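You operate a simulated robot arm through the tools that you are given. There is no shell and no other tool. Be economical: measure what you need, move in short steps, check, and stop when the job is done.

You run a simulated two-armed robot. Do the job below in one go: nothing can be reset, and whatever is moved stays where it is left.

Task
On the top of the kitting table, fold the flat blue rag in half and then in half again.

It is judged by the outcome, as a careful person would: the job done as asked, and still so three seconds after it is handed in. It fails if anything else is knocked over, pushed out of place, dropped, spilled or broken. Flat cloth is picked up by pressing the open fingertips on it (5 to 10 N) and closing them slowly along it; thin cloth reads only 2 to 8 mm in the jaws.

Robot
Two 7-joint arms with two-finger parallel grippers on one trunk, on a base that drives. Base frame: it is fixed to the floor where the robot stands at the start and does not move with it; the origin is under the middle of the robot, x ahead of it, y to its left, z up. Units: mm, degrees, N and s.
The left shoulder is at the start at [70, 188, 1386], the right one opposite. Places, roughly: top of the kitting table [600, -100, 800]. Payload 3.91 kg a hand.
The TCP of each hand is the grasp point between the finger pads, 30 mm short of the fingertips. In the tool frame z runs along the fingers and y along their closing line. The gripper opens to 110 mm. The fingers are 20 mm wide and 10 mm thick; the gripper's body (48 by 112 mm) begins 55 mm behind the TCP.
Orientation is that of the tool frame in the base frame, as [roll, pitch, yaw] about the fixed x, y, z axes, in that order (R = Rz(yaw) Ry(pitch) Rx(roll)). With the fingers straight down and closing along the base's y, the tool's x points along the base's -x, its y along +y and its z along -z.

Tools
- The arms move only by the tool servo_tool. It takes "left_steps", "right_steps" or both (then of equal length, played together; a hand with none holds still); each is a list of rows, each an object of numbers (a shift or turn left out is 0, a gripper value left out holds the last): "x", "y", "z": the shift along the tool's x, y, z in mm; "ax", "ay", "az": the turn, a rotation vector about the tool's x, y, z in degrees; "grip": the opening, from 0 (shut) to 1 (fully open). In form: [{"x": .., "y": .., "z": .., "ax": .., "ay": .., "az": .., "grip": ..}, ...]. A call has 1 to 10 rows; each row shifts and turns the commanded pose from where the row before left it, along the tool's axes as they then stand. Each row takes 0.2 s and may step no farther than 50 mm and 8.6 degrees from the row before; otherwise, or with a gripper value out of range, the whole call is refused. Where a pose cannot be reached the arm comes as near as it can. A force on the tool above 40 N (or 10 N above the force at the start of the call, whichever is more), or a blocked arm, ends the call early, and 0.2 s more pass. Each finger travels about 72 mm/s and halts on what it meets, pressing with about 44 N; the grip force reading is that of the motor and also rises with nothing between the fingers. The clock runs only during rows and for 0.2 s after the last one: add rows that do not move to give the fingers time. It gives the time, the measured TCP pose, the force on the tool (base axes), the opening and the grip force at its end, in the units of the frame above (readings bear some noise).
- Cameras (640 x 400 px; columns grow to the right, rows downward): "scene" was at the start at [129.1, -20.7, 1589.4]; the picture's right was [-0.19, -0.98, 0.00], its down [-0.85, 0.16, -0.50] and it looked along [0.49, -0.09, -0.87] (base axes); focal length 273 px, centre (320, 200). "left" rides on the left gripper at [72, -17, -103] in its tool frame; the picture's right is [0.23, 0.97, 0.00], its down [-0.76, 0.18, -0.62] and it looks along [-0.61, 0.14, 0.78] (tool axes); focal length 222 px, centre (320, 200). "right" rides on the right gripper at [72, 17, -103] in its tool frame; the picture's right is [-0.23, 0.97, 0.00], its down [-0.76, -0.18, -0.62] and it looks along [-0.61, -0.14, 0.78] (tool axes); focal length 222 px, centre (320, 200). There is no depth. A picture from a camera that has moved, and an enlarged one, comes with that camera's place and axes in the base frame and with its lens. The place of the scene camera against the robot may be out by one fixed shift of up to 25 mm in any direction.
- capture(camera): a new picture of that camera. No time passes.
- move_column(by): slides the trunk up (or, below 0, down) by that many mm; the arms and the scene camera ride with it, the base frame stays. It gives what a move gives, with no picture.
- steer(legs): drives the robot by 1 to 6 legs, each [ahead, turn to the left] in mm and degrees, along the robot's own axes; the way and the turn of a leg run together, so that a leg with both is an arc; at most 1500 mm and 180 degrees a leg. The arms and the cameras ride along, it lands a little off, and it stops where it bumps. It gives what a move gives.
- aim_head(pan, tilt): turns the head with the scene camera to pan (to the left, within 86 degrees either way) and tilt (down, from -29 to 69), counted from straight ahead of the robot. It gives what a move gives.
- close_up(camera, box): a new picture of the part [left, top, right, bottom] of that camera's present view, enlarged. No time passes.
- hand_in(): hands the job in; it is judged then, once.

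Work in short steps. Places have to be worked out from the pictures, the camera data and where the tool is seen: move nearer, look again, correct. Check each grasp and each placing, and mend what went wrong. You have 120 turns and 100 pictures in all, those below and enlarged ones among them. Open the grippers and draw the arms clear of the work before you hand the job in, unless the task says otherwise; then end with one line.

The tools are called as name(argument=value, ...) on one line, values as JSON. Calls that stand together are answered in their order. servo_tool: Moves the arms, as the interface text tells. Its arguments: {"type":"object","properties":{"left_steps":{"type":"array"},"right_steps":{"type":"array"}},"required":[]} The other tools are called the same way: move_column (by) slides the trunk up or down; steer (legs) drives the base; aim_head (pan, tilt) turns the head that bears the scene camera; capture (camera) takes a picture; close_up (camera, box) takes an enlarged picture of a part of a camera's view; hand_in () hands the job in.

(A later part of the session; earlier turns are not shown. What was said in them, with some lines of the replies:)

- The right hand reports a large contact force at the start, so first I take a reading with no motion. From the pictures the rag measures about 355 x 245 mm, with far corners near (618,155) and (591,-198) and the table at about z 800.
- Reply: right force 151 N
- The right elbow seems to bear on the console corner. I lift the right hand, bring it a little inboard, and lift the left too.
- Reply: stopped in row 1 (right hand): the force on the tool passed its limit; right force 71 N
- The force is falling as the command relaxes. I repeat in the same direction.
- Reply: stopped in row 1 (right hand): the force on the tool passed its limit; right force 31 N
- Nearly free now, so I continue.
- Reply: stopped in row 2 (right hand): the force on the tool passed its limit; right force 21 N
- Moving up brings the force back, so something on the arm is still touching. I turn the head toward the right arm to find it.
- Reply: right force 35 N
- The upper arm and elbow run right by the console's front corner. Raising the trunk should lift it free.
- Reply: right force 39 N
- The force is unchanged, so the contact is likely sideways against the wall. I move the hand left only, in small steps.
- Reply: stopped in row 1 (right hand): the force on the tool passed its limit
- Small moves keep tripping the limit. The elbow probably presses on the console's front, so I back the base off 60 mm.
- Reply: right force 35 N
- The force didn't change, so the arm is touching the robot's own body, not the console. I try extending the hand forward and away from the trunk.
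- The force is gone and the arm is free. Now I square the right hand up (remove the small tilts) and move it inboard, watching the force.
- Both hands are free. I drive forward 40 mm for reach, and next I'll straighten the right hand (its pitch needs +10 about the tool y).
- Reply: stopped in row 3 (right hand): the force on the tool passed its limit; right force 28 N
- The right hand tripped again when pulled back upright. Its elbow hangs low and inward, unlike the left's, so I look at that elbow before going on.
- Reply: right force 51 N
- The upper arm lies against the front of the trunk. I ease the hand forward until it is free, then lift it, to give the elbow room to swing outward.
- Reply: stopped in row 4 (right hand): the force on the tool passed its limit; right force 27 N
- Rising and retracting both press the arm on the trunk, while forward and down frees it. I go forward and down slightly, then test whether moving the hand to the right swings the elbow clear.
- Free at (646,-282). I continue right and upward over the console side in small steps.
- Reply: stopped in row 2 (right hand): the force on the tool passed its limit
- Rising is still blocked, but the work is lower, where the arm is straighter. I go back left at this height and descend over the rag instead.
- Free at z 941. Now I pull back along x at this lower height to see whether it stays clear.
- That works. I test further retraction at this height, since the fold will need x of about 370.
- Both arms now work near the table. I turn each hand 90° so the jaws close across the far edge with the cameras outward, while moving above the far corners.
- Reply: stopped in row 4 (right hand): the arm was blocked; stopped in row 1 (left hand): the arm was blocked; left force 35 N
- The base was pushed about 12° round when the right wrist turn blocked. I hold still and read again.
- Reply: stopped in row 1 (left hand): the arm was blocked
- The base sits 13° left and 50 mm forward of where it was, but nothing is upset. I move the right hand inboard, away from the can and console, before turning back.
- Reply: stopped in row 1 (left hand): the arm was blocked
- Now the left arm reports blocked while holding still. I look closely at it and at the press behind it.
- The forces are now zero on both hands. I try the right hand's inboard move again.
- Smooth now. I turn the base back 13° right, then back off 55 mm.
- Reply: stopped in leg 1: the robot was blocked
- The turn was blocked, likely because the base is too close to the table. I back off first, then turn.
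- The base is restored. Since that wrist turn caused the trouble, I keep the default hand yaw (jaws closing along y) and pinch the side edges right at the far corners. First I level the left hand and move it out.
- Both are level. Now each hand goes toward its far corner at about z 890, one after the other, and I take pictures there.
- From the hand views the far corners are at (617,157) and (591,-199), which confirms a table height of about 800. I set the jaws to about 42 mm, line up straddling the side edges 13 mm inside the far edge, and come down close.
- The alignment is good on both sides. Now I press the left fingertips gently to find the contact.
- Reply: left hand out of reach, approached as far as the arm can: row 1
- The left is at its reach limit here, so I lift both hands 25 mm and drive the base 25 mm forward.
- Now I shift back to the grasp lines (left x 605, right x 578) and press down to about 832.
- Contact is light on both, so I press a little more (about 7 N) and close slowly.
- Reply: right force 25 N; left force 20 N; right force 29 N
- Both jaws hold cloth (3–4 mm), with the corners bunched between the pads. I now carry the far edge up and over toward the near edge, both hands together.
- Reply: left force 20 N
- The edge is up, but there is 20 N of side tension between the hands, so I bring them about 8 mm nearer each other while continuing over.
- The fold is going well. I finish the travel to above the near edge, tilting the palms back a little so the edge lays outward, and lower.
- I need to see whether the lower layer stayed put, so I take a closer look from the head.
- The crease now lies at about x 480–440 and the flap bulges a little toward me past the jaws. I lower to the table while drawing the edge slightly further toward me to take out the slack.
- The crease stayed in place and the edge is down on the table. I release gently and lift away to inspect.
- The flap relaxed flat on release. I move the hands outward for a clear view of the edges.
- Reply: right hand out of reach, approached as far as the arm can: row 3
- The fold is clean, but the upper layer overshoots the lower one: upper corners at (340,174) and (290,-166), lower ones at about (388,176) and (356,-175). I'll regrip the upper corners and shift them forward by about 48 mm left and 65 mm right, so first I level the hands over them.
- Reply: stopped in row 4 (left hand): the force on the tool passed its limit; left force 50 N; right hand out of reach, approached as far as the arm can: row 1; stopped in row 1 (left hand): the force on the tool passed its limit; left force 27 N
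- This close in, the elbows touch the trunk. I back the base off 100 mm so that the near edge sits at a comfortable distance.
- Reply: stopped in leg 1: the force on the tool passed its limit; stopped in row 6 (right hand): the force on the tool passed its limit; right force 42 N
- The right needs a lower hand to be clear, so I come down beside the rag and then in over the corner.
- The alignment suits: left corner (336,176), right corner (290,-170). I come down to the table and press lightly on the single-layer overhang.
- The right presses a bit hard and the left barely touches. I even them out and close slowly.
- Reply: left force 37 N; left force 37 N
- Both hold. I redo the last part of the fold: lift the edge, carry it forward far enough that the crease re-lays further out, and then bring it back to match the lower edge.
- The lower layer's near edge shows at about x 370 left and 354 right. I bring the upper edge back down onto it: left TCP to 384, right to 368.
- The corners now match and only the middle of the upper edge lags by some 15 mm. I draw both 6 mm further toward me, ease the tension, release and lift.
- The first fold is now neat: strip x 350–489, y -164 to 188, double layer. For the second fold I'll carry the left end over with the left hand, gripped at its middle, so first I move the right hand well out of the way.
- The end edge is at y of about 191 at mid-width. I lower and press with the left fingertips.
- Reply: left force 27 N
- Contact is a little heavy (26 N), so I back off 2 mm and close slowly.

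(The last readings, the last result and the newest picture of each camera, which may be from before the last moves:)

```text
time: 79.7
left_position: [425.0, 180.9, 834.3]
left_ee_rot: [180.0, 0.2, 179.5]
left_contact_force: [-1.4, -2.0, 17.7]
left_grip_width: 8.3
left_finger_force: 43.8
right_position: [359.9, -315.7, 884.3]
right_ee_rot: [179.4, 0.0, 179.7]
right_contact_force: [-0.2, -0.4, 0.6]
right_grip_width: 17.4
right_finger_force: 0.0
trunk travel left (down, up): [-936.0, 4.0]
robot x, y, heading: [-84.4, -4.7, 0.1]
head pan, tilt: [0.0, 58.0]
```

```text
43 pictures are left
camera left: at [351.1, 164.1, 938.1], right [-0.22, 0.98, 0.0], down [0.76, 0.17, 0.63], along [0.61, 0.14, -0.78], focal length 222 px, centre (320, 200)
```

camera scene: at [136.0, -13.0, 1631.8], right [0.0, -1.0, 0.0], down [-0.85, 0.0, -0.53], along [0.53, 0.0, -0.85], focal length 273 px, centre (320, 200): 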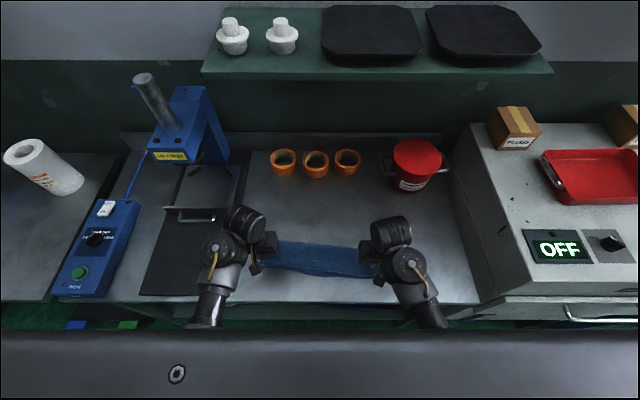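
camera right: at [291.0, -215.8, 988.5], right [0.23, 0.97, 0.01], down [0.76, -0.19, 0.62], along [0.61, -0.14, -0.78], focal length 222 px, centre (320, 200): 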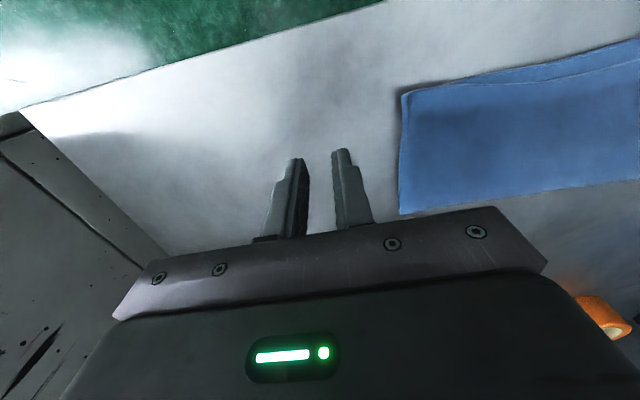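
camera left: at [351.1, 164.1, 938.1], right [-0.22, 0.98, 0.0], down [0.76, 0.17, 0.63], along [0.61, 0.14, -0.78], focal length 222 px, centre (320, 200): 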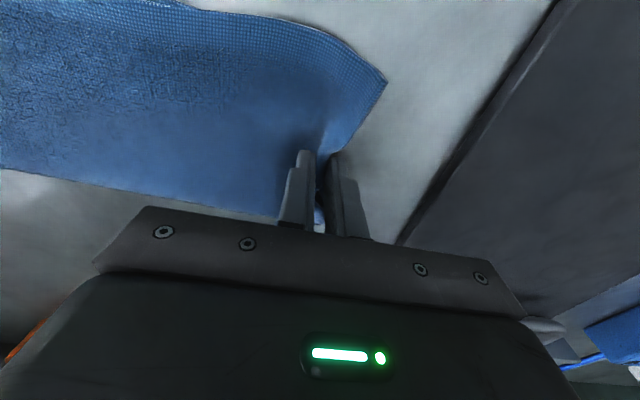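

The grip reads 8.3 mm, so both layers are held. I lift and carry the end over toward the right, looking midway.

servo_tool(left_steps=[{"z": -15}, {"z": -18, "y": -6}, {"z": -18, "y": -14}, {"z": -15, "y": -18}, {"z": -12, "y": -20}, {"z": -8, "y": -20}, {"z": -4, "y": -20}, {"y": -20}, {"y": -20}, {}])

close_up(camera="scene", box=[200, 180, 440, 300])

capture(camera="left")

```text
time: 81.9
left_position: [423.7, 43.7, 922.7]
left_ee_rot: [180.0, 0.0, 179.5]
left_contact_force: [0.7, 0.3, 0.0]
left_grip_width: 6.8
left_finger_force: 44.1
right_position: [361.1, -314.7, 884.5]
right_ee_rot: [179.4, 0.0, 179.7]
right_contact_force: [0.4, -0.4, -0.3]
right_grip_width: 17.5
right_finger_force: 0.0
trunk travel left (down, up): [-936.0, 4.0]
robot x, y, heading: [-84.1, -5.2, -0.0]
head pan, tilt: [0.0, 58.0]
```

```text
2.67 times, centred on (320, 240) of scene
camera zoom: at [48.1, -12.3, 1631.8], right [0.0, -1.0, 0.0], down [-0.85, 0.0, -0.53], along [0.53, 0.0, -0.85], focal length 728 px, centre (320, 93)
```

zoom: 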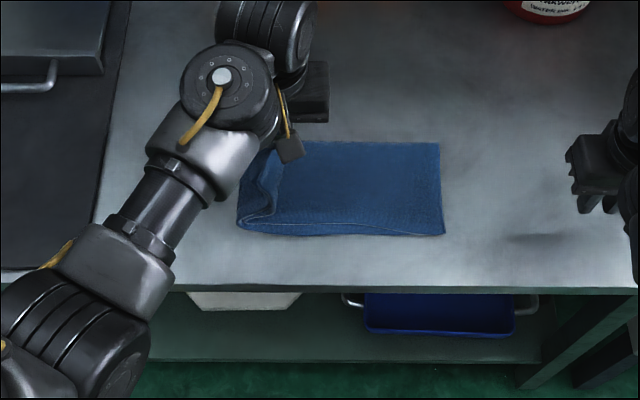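

```text
41 pictures are left
camera left: at [351.5, 25.6, 1026.3], right [-0.22, 0.98, 0.0], down [0.76, 0.17, 0.62], along [0.61, 0.14, -0.78], focal length 222 px, centre (320, 200)
```

left: 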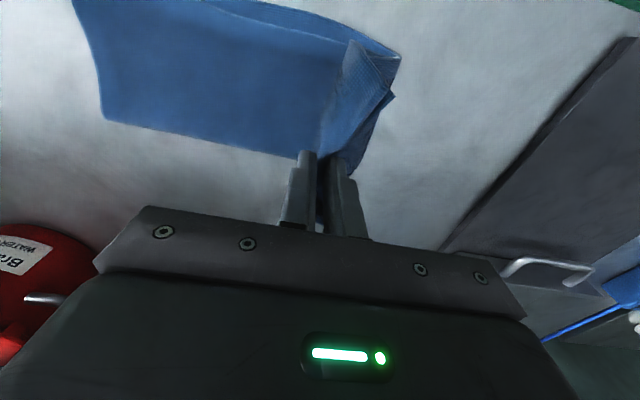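

The flap is coming over evenly and the rest hasn't moved. I continue toward the right end, descending partway.

servo_tool(left_steps=[{"y": -20, "x": 1}, {"y": -20, "x": 1}, {"y": -20, "x": 1}, {"y": -20, "x": 1, "z": 6}, {"y": -20, "x": 1, "z": 10}, {"y": -20, "x": 1, "z": 12}, {"y": -20, "x": 1, "z": 12}, {"y": -20, "x": 1, "z": 12}, {}])

close_up(camera="scene", box=[200, 180, 440, 300])

capture(camera="left")

```text
time: 83.3
left_position: [439.6, 27.8, 856.2]
left_ee_rot: [172.2, 0.3, -176.4]
left_contact_force: [0.1, 0.7, 1.6]
left_grip_width: 6.7
left_finger_force: 44.2
right_position: [361.4, -314.9, 883.3]
right_ee_rot: [179.4, -0.2, 179.7]
right_contact_force: [-0.8, 0.6, 0.0]
right_grip_width: 17.6
right_finger_force: 0.0
trunk travel left (down, up): [-936.0, 4.0]
robot x, y, heading: [-85.4, -6.6, -0.2]
head pan, tilt: [0.0, 58.0]
stopped in row 7 (left hand): the arm was blocked; the commanded pose is now the measured one
```

```text
2.67 times, centred on (320, 240) of scene
camera zoom: at [48.6, -13.0, 1631.8], right [0.0, -1.0, 0.0], down [-0.85, 0.0, -0.53], along [0.53, 0.0, -0.85], focal length 728 px, centre (320, 93)
```

zoom: 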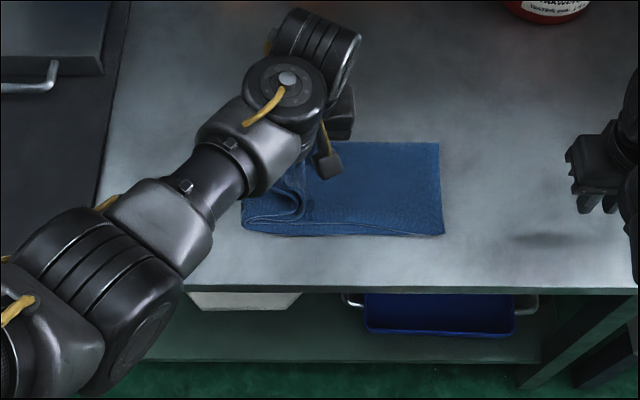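

```text
39 pictures are left
camera left: at [369.0, -8.8, 956.1], right [-0.29, 0.95, 0.13], down [0.75, 0.14, 0.65], along [0.59, 0.28, -0.75], focal length 222 px, centre (320, 200)
```

left: 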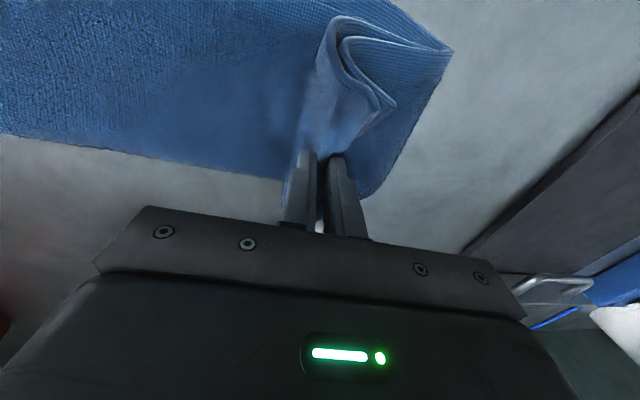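

The left arm stops at about y 28, its limit across the body. I lift the flap a little and bring the right hand in some, so that I can turn the base to the right, which carries the left hand on.

servo_tool(left_steps=[{"z": -12}, {"z": -15}, {"z": -15}, {"z": -10}, {}])

servo_tool(right_steps=[{"y": 20}, {"y": 30}, {"y": 25}, {}])

capture(camera="scene")

```text
time: 84.5
left_position: [440.3, 19.8, 908.2]
left_ee_rot: [172.3, 0.1, -176.6]
left_contact_force: [-0.3, -0.4, -0.3]
left_grip_width: 6.7
left_finger_force: 44.0
right_position: [360.7, -316.1, 884.0]
right_ee_rot: [179.4, -0.1, 179.7]
right_contact_force: [-0.1, 0.0, 0.0]
right_grip_width: 17.6
right_finger_force: 0.0
trunk travel left (down, up): [-936.0, 4.0]
robot x, y, heading: [-81.8, -4.1, 0.2]
head pan, tilt: [0.0, 58.0]
```

```text
time: 85.5
left_position: [440.1, 19.1, 907.9]
left_ee_rot: [172.2, 0.2, -176.5]
left_contact_force: [0.1, -0.7, -0.1]
left_grip_width: 7.0
left_finger_force: 44.1
right_position: [361.1, -240.3, 885.3]
right_ee_rot: [179.3, -0.1, 179.7]
right_contact_force: [0.7, -0.1, -0.2]
right_grip_width: 17.7
right_finger_force: 0.0
trunk travel left (down, up): [-936.0, 4.0]
robot x, y, heading: [-79.9, -5.3, 0.3]
head pan, tilt: [0.0, 58.0]
```

```text
38 pictures are left
camera scene: at [48.1, -13.1, 1631.8], right [0.0, -1.0, 0.0], down [-0.85, 0.0, -0.53], along [0.53, 0.0, -0.85], focal length 273 px, centre (320, 200)
```

scene: 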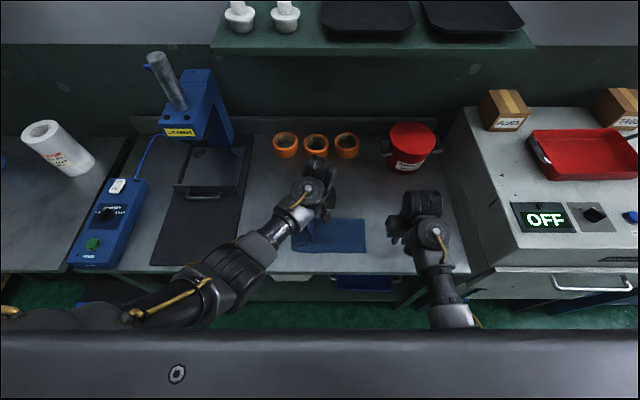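

The way is clear: turning right swings the right arm back from the console. I turn 9° first and check.

steer(legs=[[0, -9]])

capture(camera="scene")

```text
time: 86.6
left_position: [437.7, -61.0, 907.5]
left_ee_rot: [172.3, 0.2, 174.7]
left_contact_force: [-0.6, -0.2, 0.4]
left_grip_width: 7.0
left_finger_force: 43.9
right_position: [320.0, -305.4, 886.3]
right_ee_rot: [179.4, 0.0, 170.9]
right_contact_force: [0.4, -0.7, 0.0]
right_grip_width: 17.5
right_finger_force: 0.0
trunk travel left (down, up): [-936.0, 4.0]
robot x, y, heading: [-82.7, -1.9, -8.8]
head pan, tilt: [0.0, 58.0]
```

```text
37 pictures are left
camera scene: at [47.1, -30.2, 1631.8], right [-0.15, -0.99, 0.0], down [-0.84, 0.13, -0.53], along [0.52, -0.08, -0.85], focal length 273 px, centre (320, 200)
```

scene: 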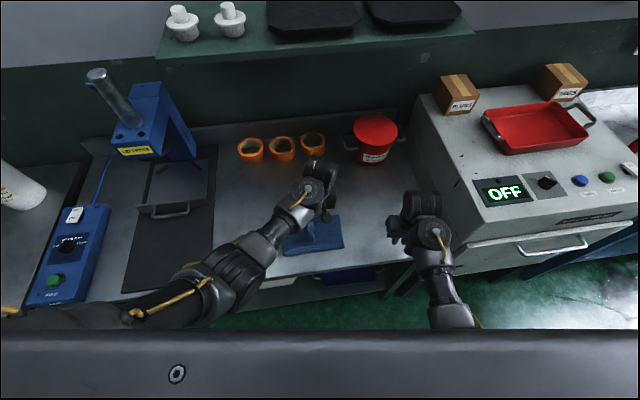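

It works well. I turn another 8°.

steer(legs=[[0, -8]])

close_up(camera="scene", box=[200, 160, 440, 310])

capture(camera="left")

```text
time: 87.6
left_position: [424.6, -134.2, 908.3]
left_ee_rot: [172.3, 0.3, 166.7]
left_contact_force: [-0.3, -0.4, 0.2]
left_grip_width: 6.7
left_finger_force: 44.2
right_position: [275.1, -360.9, 886.2]
right_ee_rot: [179.3, -0.1, 162.8]
right_contact_force: [-0.2, -0.5, 0.2]
right_grip_width: 17.7
right_finger_force: 0.0
trunk travel left (down, up): [-936.0, 4.0]
robot x, y, heading: [-82.6, -3.9, -16.7]
head pan, tilt: [0.0, 58.0]
```

```text
2.67 times, centred on (320, 235) of scene
camera zoom: at [43.8, -45.8, 1631.8], right [-0.29, -0.96, 0.0], down [-0.81, 0.25, -0.53], along [0.51, -0.16, -0.85], focal length 728 px, centre (320, 107)
```

zoom: 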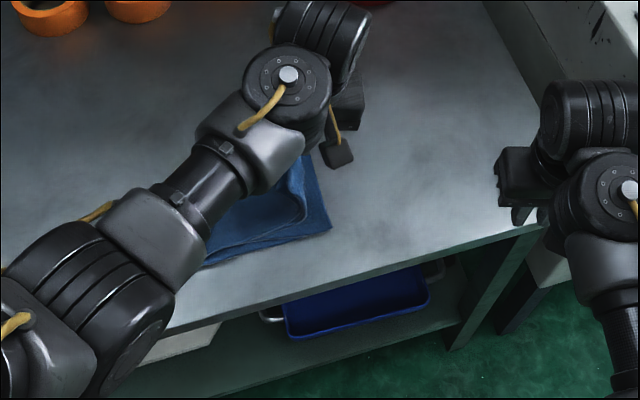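

```text
35 pictures are left
camera left: at [346.1, -146.7, 1008.2], right [0.0, 0.99, 0.13], down [0.76, -0.09, 0.64], along [0.65, 0.1, -0.75], focal length 222 px, centre (320, 200)
```

left: 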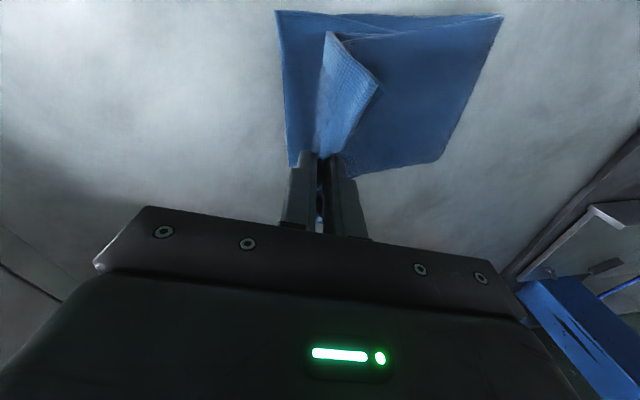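

The flap hangs over the lower half: right end at y of about -150, crease at about 23. I straighten the yaw, tilt the palm slightly outward and lower most of the way.

servo_tool(left_steps=[{"az": -6.5, "z": 10, "x": 4}, {"az": -6.5, "z": 12, "x": 4}, {"ax": -6, "z": 12, "x": 3}, {"ax": -6, "z": 10}, {}])

capture(camera="left")

```text
time: 88.8
left_position: [422.3, -107.9, 860.0]
left_ee_rot: [159.3, 2.4, -179.8]
left_contact_force: [0.2, -0.8, 0.3]
left_grip_width: 6.5
left_finger_force: 44.2
right_position: [272.8, -360.1, 885.9]
right_ee_rot: [179.4, 0.0, 162.9]
right_contact_force: [-0.8, 0.1, 0.5]
right_grip_width: 17.6
right_finger_force: 0.1
trunk travel left (down, up): [-936.0, 4.0]
robot x, y, heading: [-82.7, -4.6, -16.8]
head pan, tilt: [0.0, 58.0]
```

```text
34 pictures are left
camera left: at [345.6, -163.0, 947.6], right [-0.24, 0.91, 0.33], down [0.73, -0.05, 0.68], along [0.63, 0.41, -0.66], focal length 222 px, centre (320, 200)
```

left: 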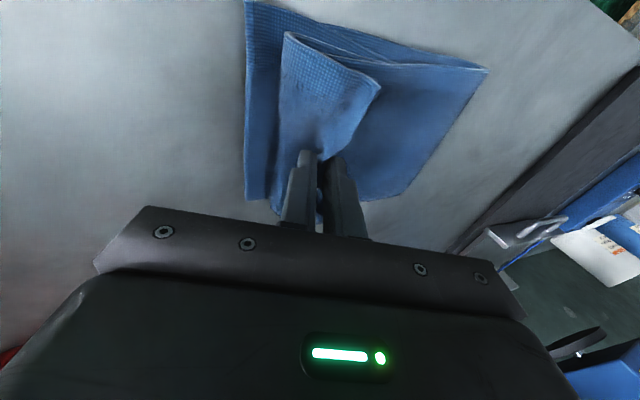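

The flap's edge is still about 25 mm short of the lower end. I move on outward while lowering.

servo_tool(left_steps=[{"y": -12, "z": 5, "x": 5}, {"y": -12, "z": 5, "x": 5}, {}])

capture(camera="left")

close_up(camera="scene", box=[220, 180, 380, 280])

```text
time: 89.4
left_position: [436.8, -92.0, 845.2]
left_ee_rot: [157.2, 4.0, -178.2]
left_contact_force: [-4.7, -1.2, 25.8]
left_grip_width: 6.3
left_finger_force: 44.2
right_position: [270.8, -360.3, 887.2]
right_ee_rot: [179.4, 0.2, 162.6]
right_contact_force: [0.3, 1.1, -0.9]
right_grip_width: 17.5
right_finger_force: 0.2
trunk travel left (down, up): [-936.0, 4.0]
robot x, y, heading: [-88.6, -4.1, -17.1]
head pan, tilt: [0.0, 58.0]
stopped in row 2 (left hand): the force on the tool passed its limit (the readings are from after the stop); the commanded pose is now the measured one
```

```text
33 pictures are left
camera left: at [359.7, -150.4, 928.8], right [-0.28, 0.89, 0.36], down [0.72, -0.06, 0.69], along [0.64, 0.45, -0.62], focal length 222 px, centre (320, 200)
```

left: 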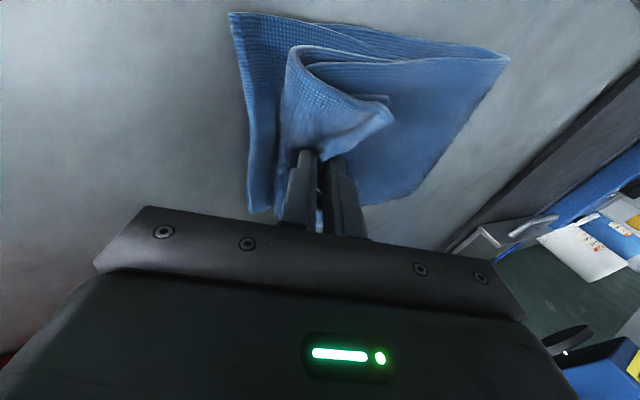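

```text
4.00 times, centred on (300, 230) of scene
camera zoom: at [37.9, -47.3, 1632.4], right [-0.29, -0.96, 0.0], down [-0.81, 0.25, -0.53], along [0.51, -0.15, -0.85], focal length 1092 px, centre (400, 80)
```

zoom: 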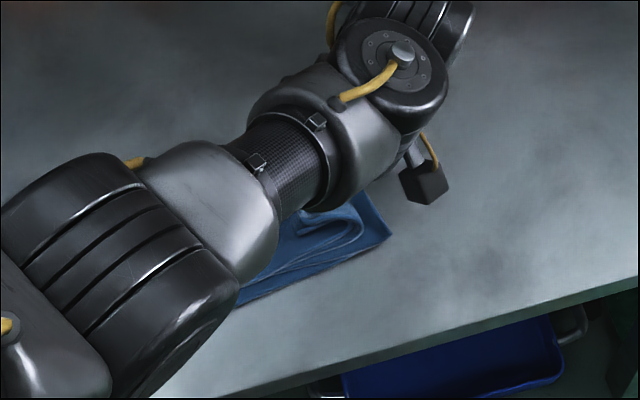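

The left arm is again at its crossing limit. I lift a little and turn the base 7° more to the right to regain room.

servo_tool(left_steps=[{"z": -10}, {"z": -15}, {}])

steer(legs=[[0, -7]])

capture(camera="left")

```text
time: 90.2
left_position: [436.8, -102.0, 863.9]
left_ee_rot: [157.2, 3.5, -178.4]
left_contact_force: [0.6, -0.3, 0.2]
left_grip_width: 6.6
left_finger_force: 44.0
right_position: [272.5, -360.5, 885.8]
right_ee_rot: [179.3, 0.0, 162.7]
right_contact_force: [0.4, 0.2, 0.6]
right_grip_width: 17.2
right_finger_force: 0.1
trunk travel left (down, up): [-936.0, 4.0]
robot x, y, heading: [-84.2, -2.6, -17.1]
head pan, tilt: [0.0, 58.0]
```

```text
time: 91.1
left_position: [421.0, -163.0, 864.2]
left_ee_rot: [157.2, 3.5, 174.8]
left_contact_force: [-1.2, -0.4, 0.1]
left_grip_width: 6.8
left_finger_force: 44.5
right_position: [228.6, -399.0, 885.2]
right_ee_rot: [179.5, 0.0, 155.9]
right_contact_force: [0.8, 0.3, 0.1]
right_grip_width: 17.9
right_finger_force: 0.1
trunk travel left (down, up): [-936.0, 4.0]
robot x, y, heading: [-79.8, -5.0, -23.9]
head pan, tilt: [0.0, 58.0]
```

```text
31 pictures are left
camera left: at [338.0, -211.8, 948.4], right [-0.17, 0.92, 0.36], down [0.71, -0.14, 0.69], along [0.68, 0.37, -0.63], focal length 222 px, centre (320, 200)
```

left: 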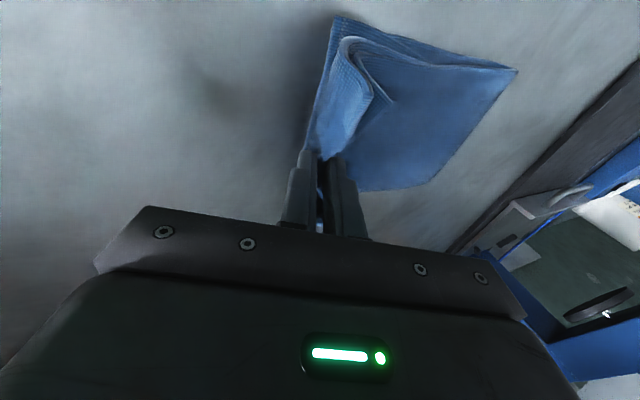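

Now there is room: the jaws are past the end (lower end at y of about -145). I come down and back inward so the tips land about 30 mm inside the end.

servo_tool(left_steps=[{"y": 6, "z": 6, "x": 2}, {"y": 5, "z": 7, "x": 2}, {"y": 5, "z": 6, "x": 2}, {"y": 4, "z": 5, "x": 2}, {}])

capture(camera="left")

```text
time: 92.3
left_position: [415.9, -134.7, 850.7]
left_ee_rot: [157.2, 3.6, 174.8]
left_contact_force: [-0.2, 0.4, 0.8]
left_grip_width: 6.7
left_finger_force: 43.9
right_position: [228.2, -401.3, 885.0]
right_ee_rot: [179.4, 0.0, 155.8]
right_contact_force: [-1.1, -0.1, -0.9]
right_grip_width: 17.6
right_finger_force: 0.1
trunk travel left (down, up): [-936.0, 4.0]
robot x, y, heading: [-86.4, -5.1, -23.8]
head pan, tilt: [0.0, 58.0]
```

```text
30 pictures are left
camera left: at [332.7, -184.0, 933.8], right [-0.17, 0.92, 0.36], down [0.71, -0.14, 0.69], along [0.68, 0.37, -0.63], focal length 222 px, centre (320, 200)
```

left: 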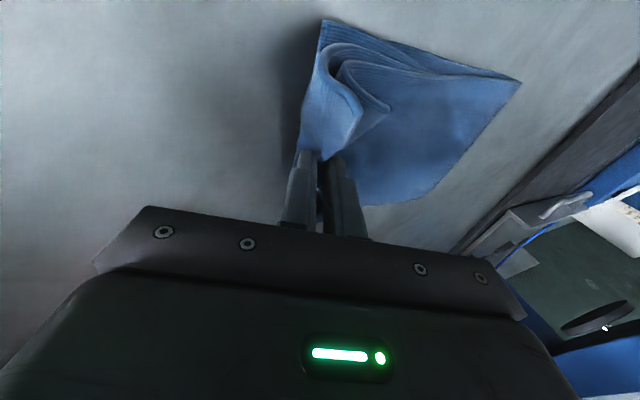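

Nearly down. I lower the last few mm, release slowly, and withdraw along the fingers.

servo_tool(left_steps=[{"z": 5, "y": -2}, {"z": 4, "y": -2}, {"grip": 0.06}, {"grip": 0.12}, {"grip": 0.18}, {"z": -8}, {"z": -20}, {"z": -25}, {}])

capture(camera="left")

close_up(camera="scene", box=[200, 160, 400, 285])

```text
time: 94.3
left_position: [410.9, -155.5, 889.2]
left_ee_rot: [157.3, 3.6, 174.8]
left_contact_force: [0.2, -0.4, 0.3]
left_grip_width: 19.8
left_finger_force: 0.1
right_position: [228.8, -400.6, 884.9]
right_ee_rot: [179.4, 0.0, 155.8]
right_contact_force: [-0.1, -0.7, -0.6]
right_grip_width: 17.6
right_finger_force: 0.2
trunk travel left (down, up): [-936.0, 4.0]
robot x, y, heading: [-83.5, -4.1, -23.7]
head pan, tilt: [0.0, 58.0]
```

```text
29 pictures are left
camera left: at [328.4, -203.6, 972.9], right [-0.17, 0.92, 0.36], down [0.71, -0.14, 0.69], along [0.68, 0.37, -0.63], focal length 222 px, centre (320, 200)
```

left: 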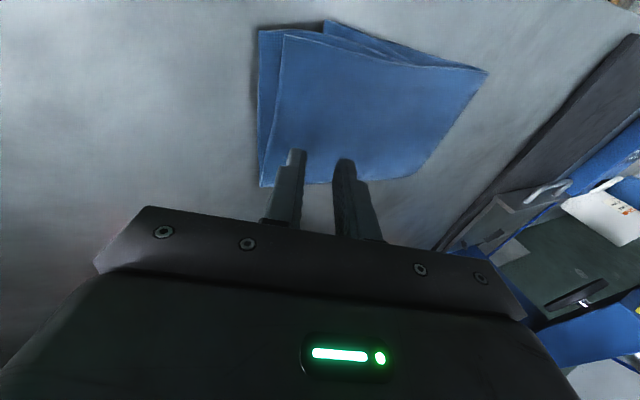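

```text
3.20 times, centred on (300, 222) of scene
camera zoom: at [38.2, -60.9, 1631.8], right [-0.41, -0.91, 0.0], down [-0.78, 0.34, -0.53], along [0.48, -0.21, -0.85], focal length 873 px, centre (384, 128)
```

zoom: 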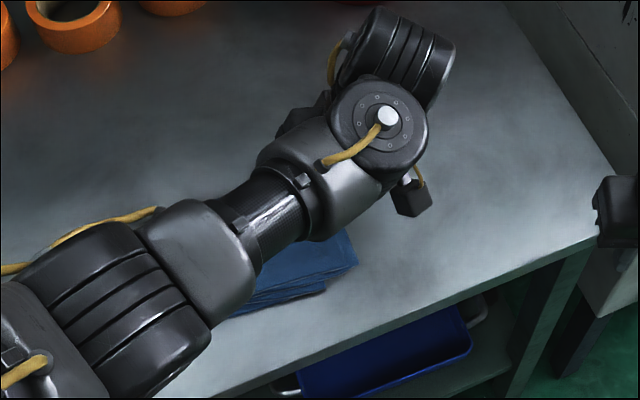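

It relaxed nearly square. I raise the left hand and turn the base back to see the result clearly.

servo_tool(left_steps=[{"z": -20}, {"ax": 7}, {"ax": 7}, {"ax": 7}, {}])

steer(legs=[[0, 23.7]])

servo_tool(left_steps=[{"y": 30}, {"y": 40}, {"y": 40}, {"y": 40}, {"y": 30}, {}])

close_up(camera="scene", box=[260, 190, 420, 290])

```text
time: 95.5
left_position: [409.5, -163.0, 906.2]
left_ee_rot: [178.2, 3.6, 174.9]
left_contact_force: [-0.8, -0.2, 0.2]
left_grip_width: 19.8
left_finger_force: 0.0
right_position: [228.3, -400.6, 885.0]
right_ee_rot: [179.4, 0.0, 155.8]
right_contact_force: [-0.1, 0.2, -0.4]
right_grip_width: 17.8
right_finger_force: 0.1
trunk travel left (down, up): [-936.0, 4.0]
robot x, y, heading: [-83.7, -4.4, -23.7]
head pan, tilt: [0.0, 58.0]
```

```text
time: 97.2
left_position: [432.1, 47.2, 906.0]
left_ee_rot: [178.1, 3.6, -161.7]
left_contact_force: [-0.5, 0.1, 0.2]
left_grip_width: 19.7
left_finger_force: 0.0
right_position: [360.2, -243.3, 886.2]
right_ee_rot: [179.3, 0.0, 179.3]
right_contact_force: [-0.7, 0.2, -0.3]
right_grip_width: 17.6
right_finger_force: 0.0
trunk travel left (down, up): [-936.0, 4.0]
robot x, y, heading: [-85.7, -5.6, -0.4]
head pan, tilt: [0.0, 58.0]
```

```text
time: 98.5
left_position: [376.6, 217.8, 912.1]
left_ee_rot: [178.1, 3.6, -161.8]
left_contact_force: [-0.1, -0.4, -0.5]
left_grip_width: 19.8
left_finger_force: 0.0
right_position: [361.8, -245.1, 885.3]
right_ee_rot: [179.4, 0.0, 179.2]
right_contact_force: [-0.4, -0.2, -0.1]
right_grip_width: 17.6
right_finger_force: 0.1
trunk travel left (down, up): [-936.0, 4.0]
robot x, y, heading: [-85.4, -3.6, -0.4]
head pan, tilt: [0.0, 58.0]
```

```text
4.00 times, centred on (340, 240) of scene
camera zoom: at [48.7, -14.3, 1631.8], right [-0.01, -1.0, 0.0], down [-0.85, 0.01, -0.53], along [0.53, 0.0, -0.85], focal length 1092 px, centre (240, 40)
```

zoom: 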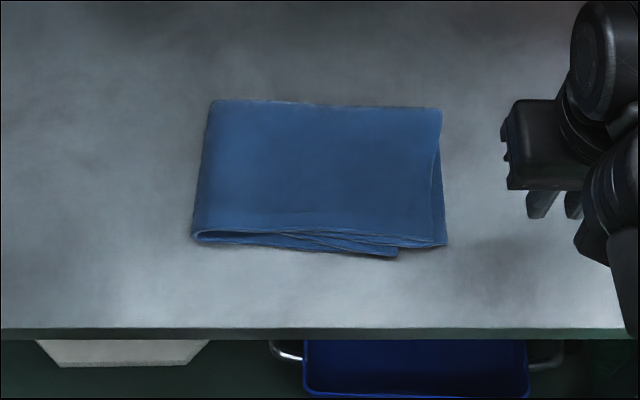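

This is a tidy quarter fold. I check the near right corner, where one inner layer peeks out, from the right hand camera.

close_up(camera="right", box=[340, 20, 640, 220])

capture(camera="scene")

```text
2.00 times, centred on (490, 120) of right
camera zoom: at [289.9, -227.3, 989.1], right [0.24, 0.97, 0.01], down [0.76, -0.19, 0.62], along [0.6, -0.14, -0.78], focal length 444 px, centre (-20, 360)
```

zoom: 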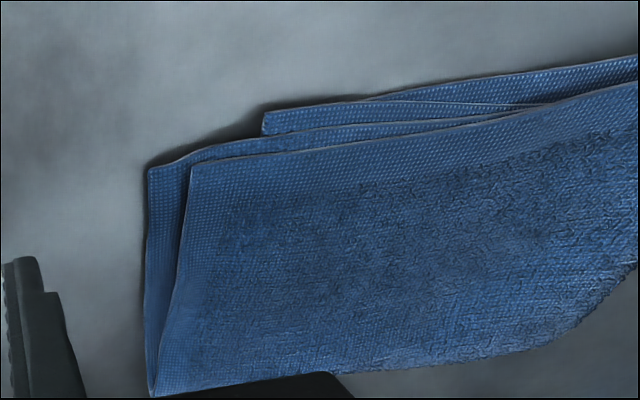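

```text
25 pictures are left
camera scene: at [48.7, -14.3, 1631.8], right [-0.01, -1.0, 0.0], down [-0.85, 0.01, -0.53], along [0.53, 0.0, -0.85], focal length 273 px, centre (320, 200)
```

scene: 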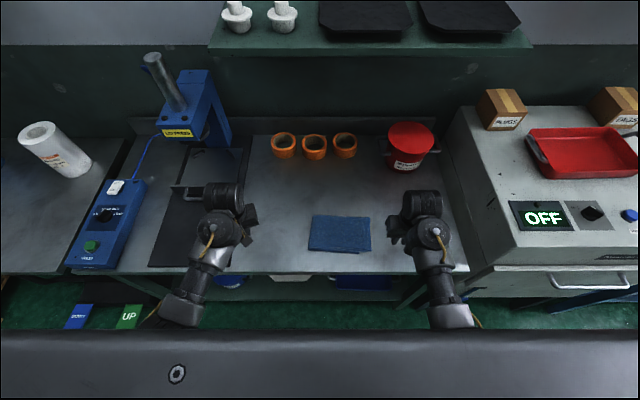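

All four layers lie together within about 15 mm and nothing else has moved. I open both grippers and back the robot clear.

servo_tool(left_steps=[{"y": 15, "grip": 0.5}, {"grip": 1}, {}, {}], right_steps=[{"y": -25, "grip": 0.5}, {"y": -15, "grip": 1}, {}, {}])

steer(legs=[[-200, 0]])

capture(camera="scene")

```text
time: 99.5
left_position: [371.4, 232.1, 910.1]
left_ee_rot: [178.2, 3.6, -161.7]
left_contact_force: [-0.1, 0.3, 1.2]
left_grip_width: 110.0
left_finger_force: 0.0
right_position: [360.1, -284.9, 884.4]
right_ee_rot: [179.3, 0.0, 179.3]
right_contact_force: [-0.2, 0.7, -0.3]
right_grip_width: 109.8
right_finger_force: 0.0
trunk travel left (down, up): [-936.0, 4.0]
robot x, y, heading: [-85.6, -5.4, -0.6]
head pan, tilt: [0.0, 58.0]
```

```text
time: 101.1
left_position: [172.4, 233.6, 912.2]
left_ee_rot: [178.2, 3.4, -161.8]
left_contact_force: [-0.6, -0.6, -0.2]
left_grip_width: 110.2
left_finger_force: 0.1
right_position: [163.0, -283.4, 884.1]
right_ee_rot: [179.3, -0.1, 179.2]
right_contact_force: [0.1, -0.6, 0.3]
right_grip_width: 109.9
right_finger_force: 0.1
trunk travel left (down, up): [-936.0, 4.0]
robot x, y, heading: [-281.0, -5.3, -0.5]
head pan, tilt: [0.0, 58.0]
```

```text
24 pictures are left
camera scene: at [-149.2, -12.0, 1631.7], right [-0.01, -1.0, 0.0], down [-0.85, 0.01, -0.53], along [0.53, 0.0, -0.85], focal length 273 px, centre (320, 200)
```

scene: 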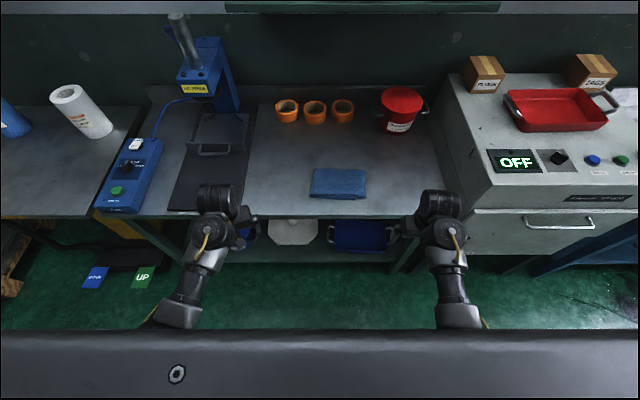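

The rag lies folded in quarters on the table, everything else stands where it was, and both hands are open and clear. I hand in.

hand_in()

```text
The job is handed in.
```

The blue rag lies folded in half and in half again on the kitting table; one inner layer shows about 15 mm at the near right corner, and in the last picture nothing else looks out of place.
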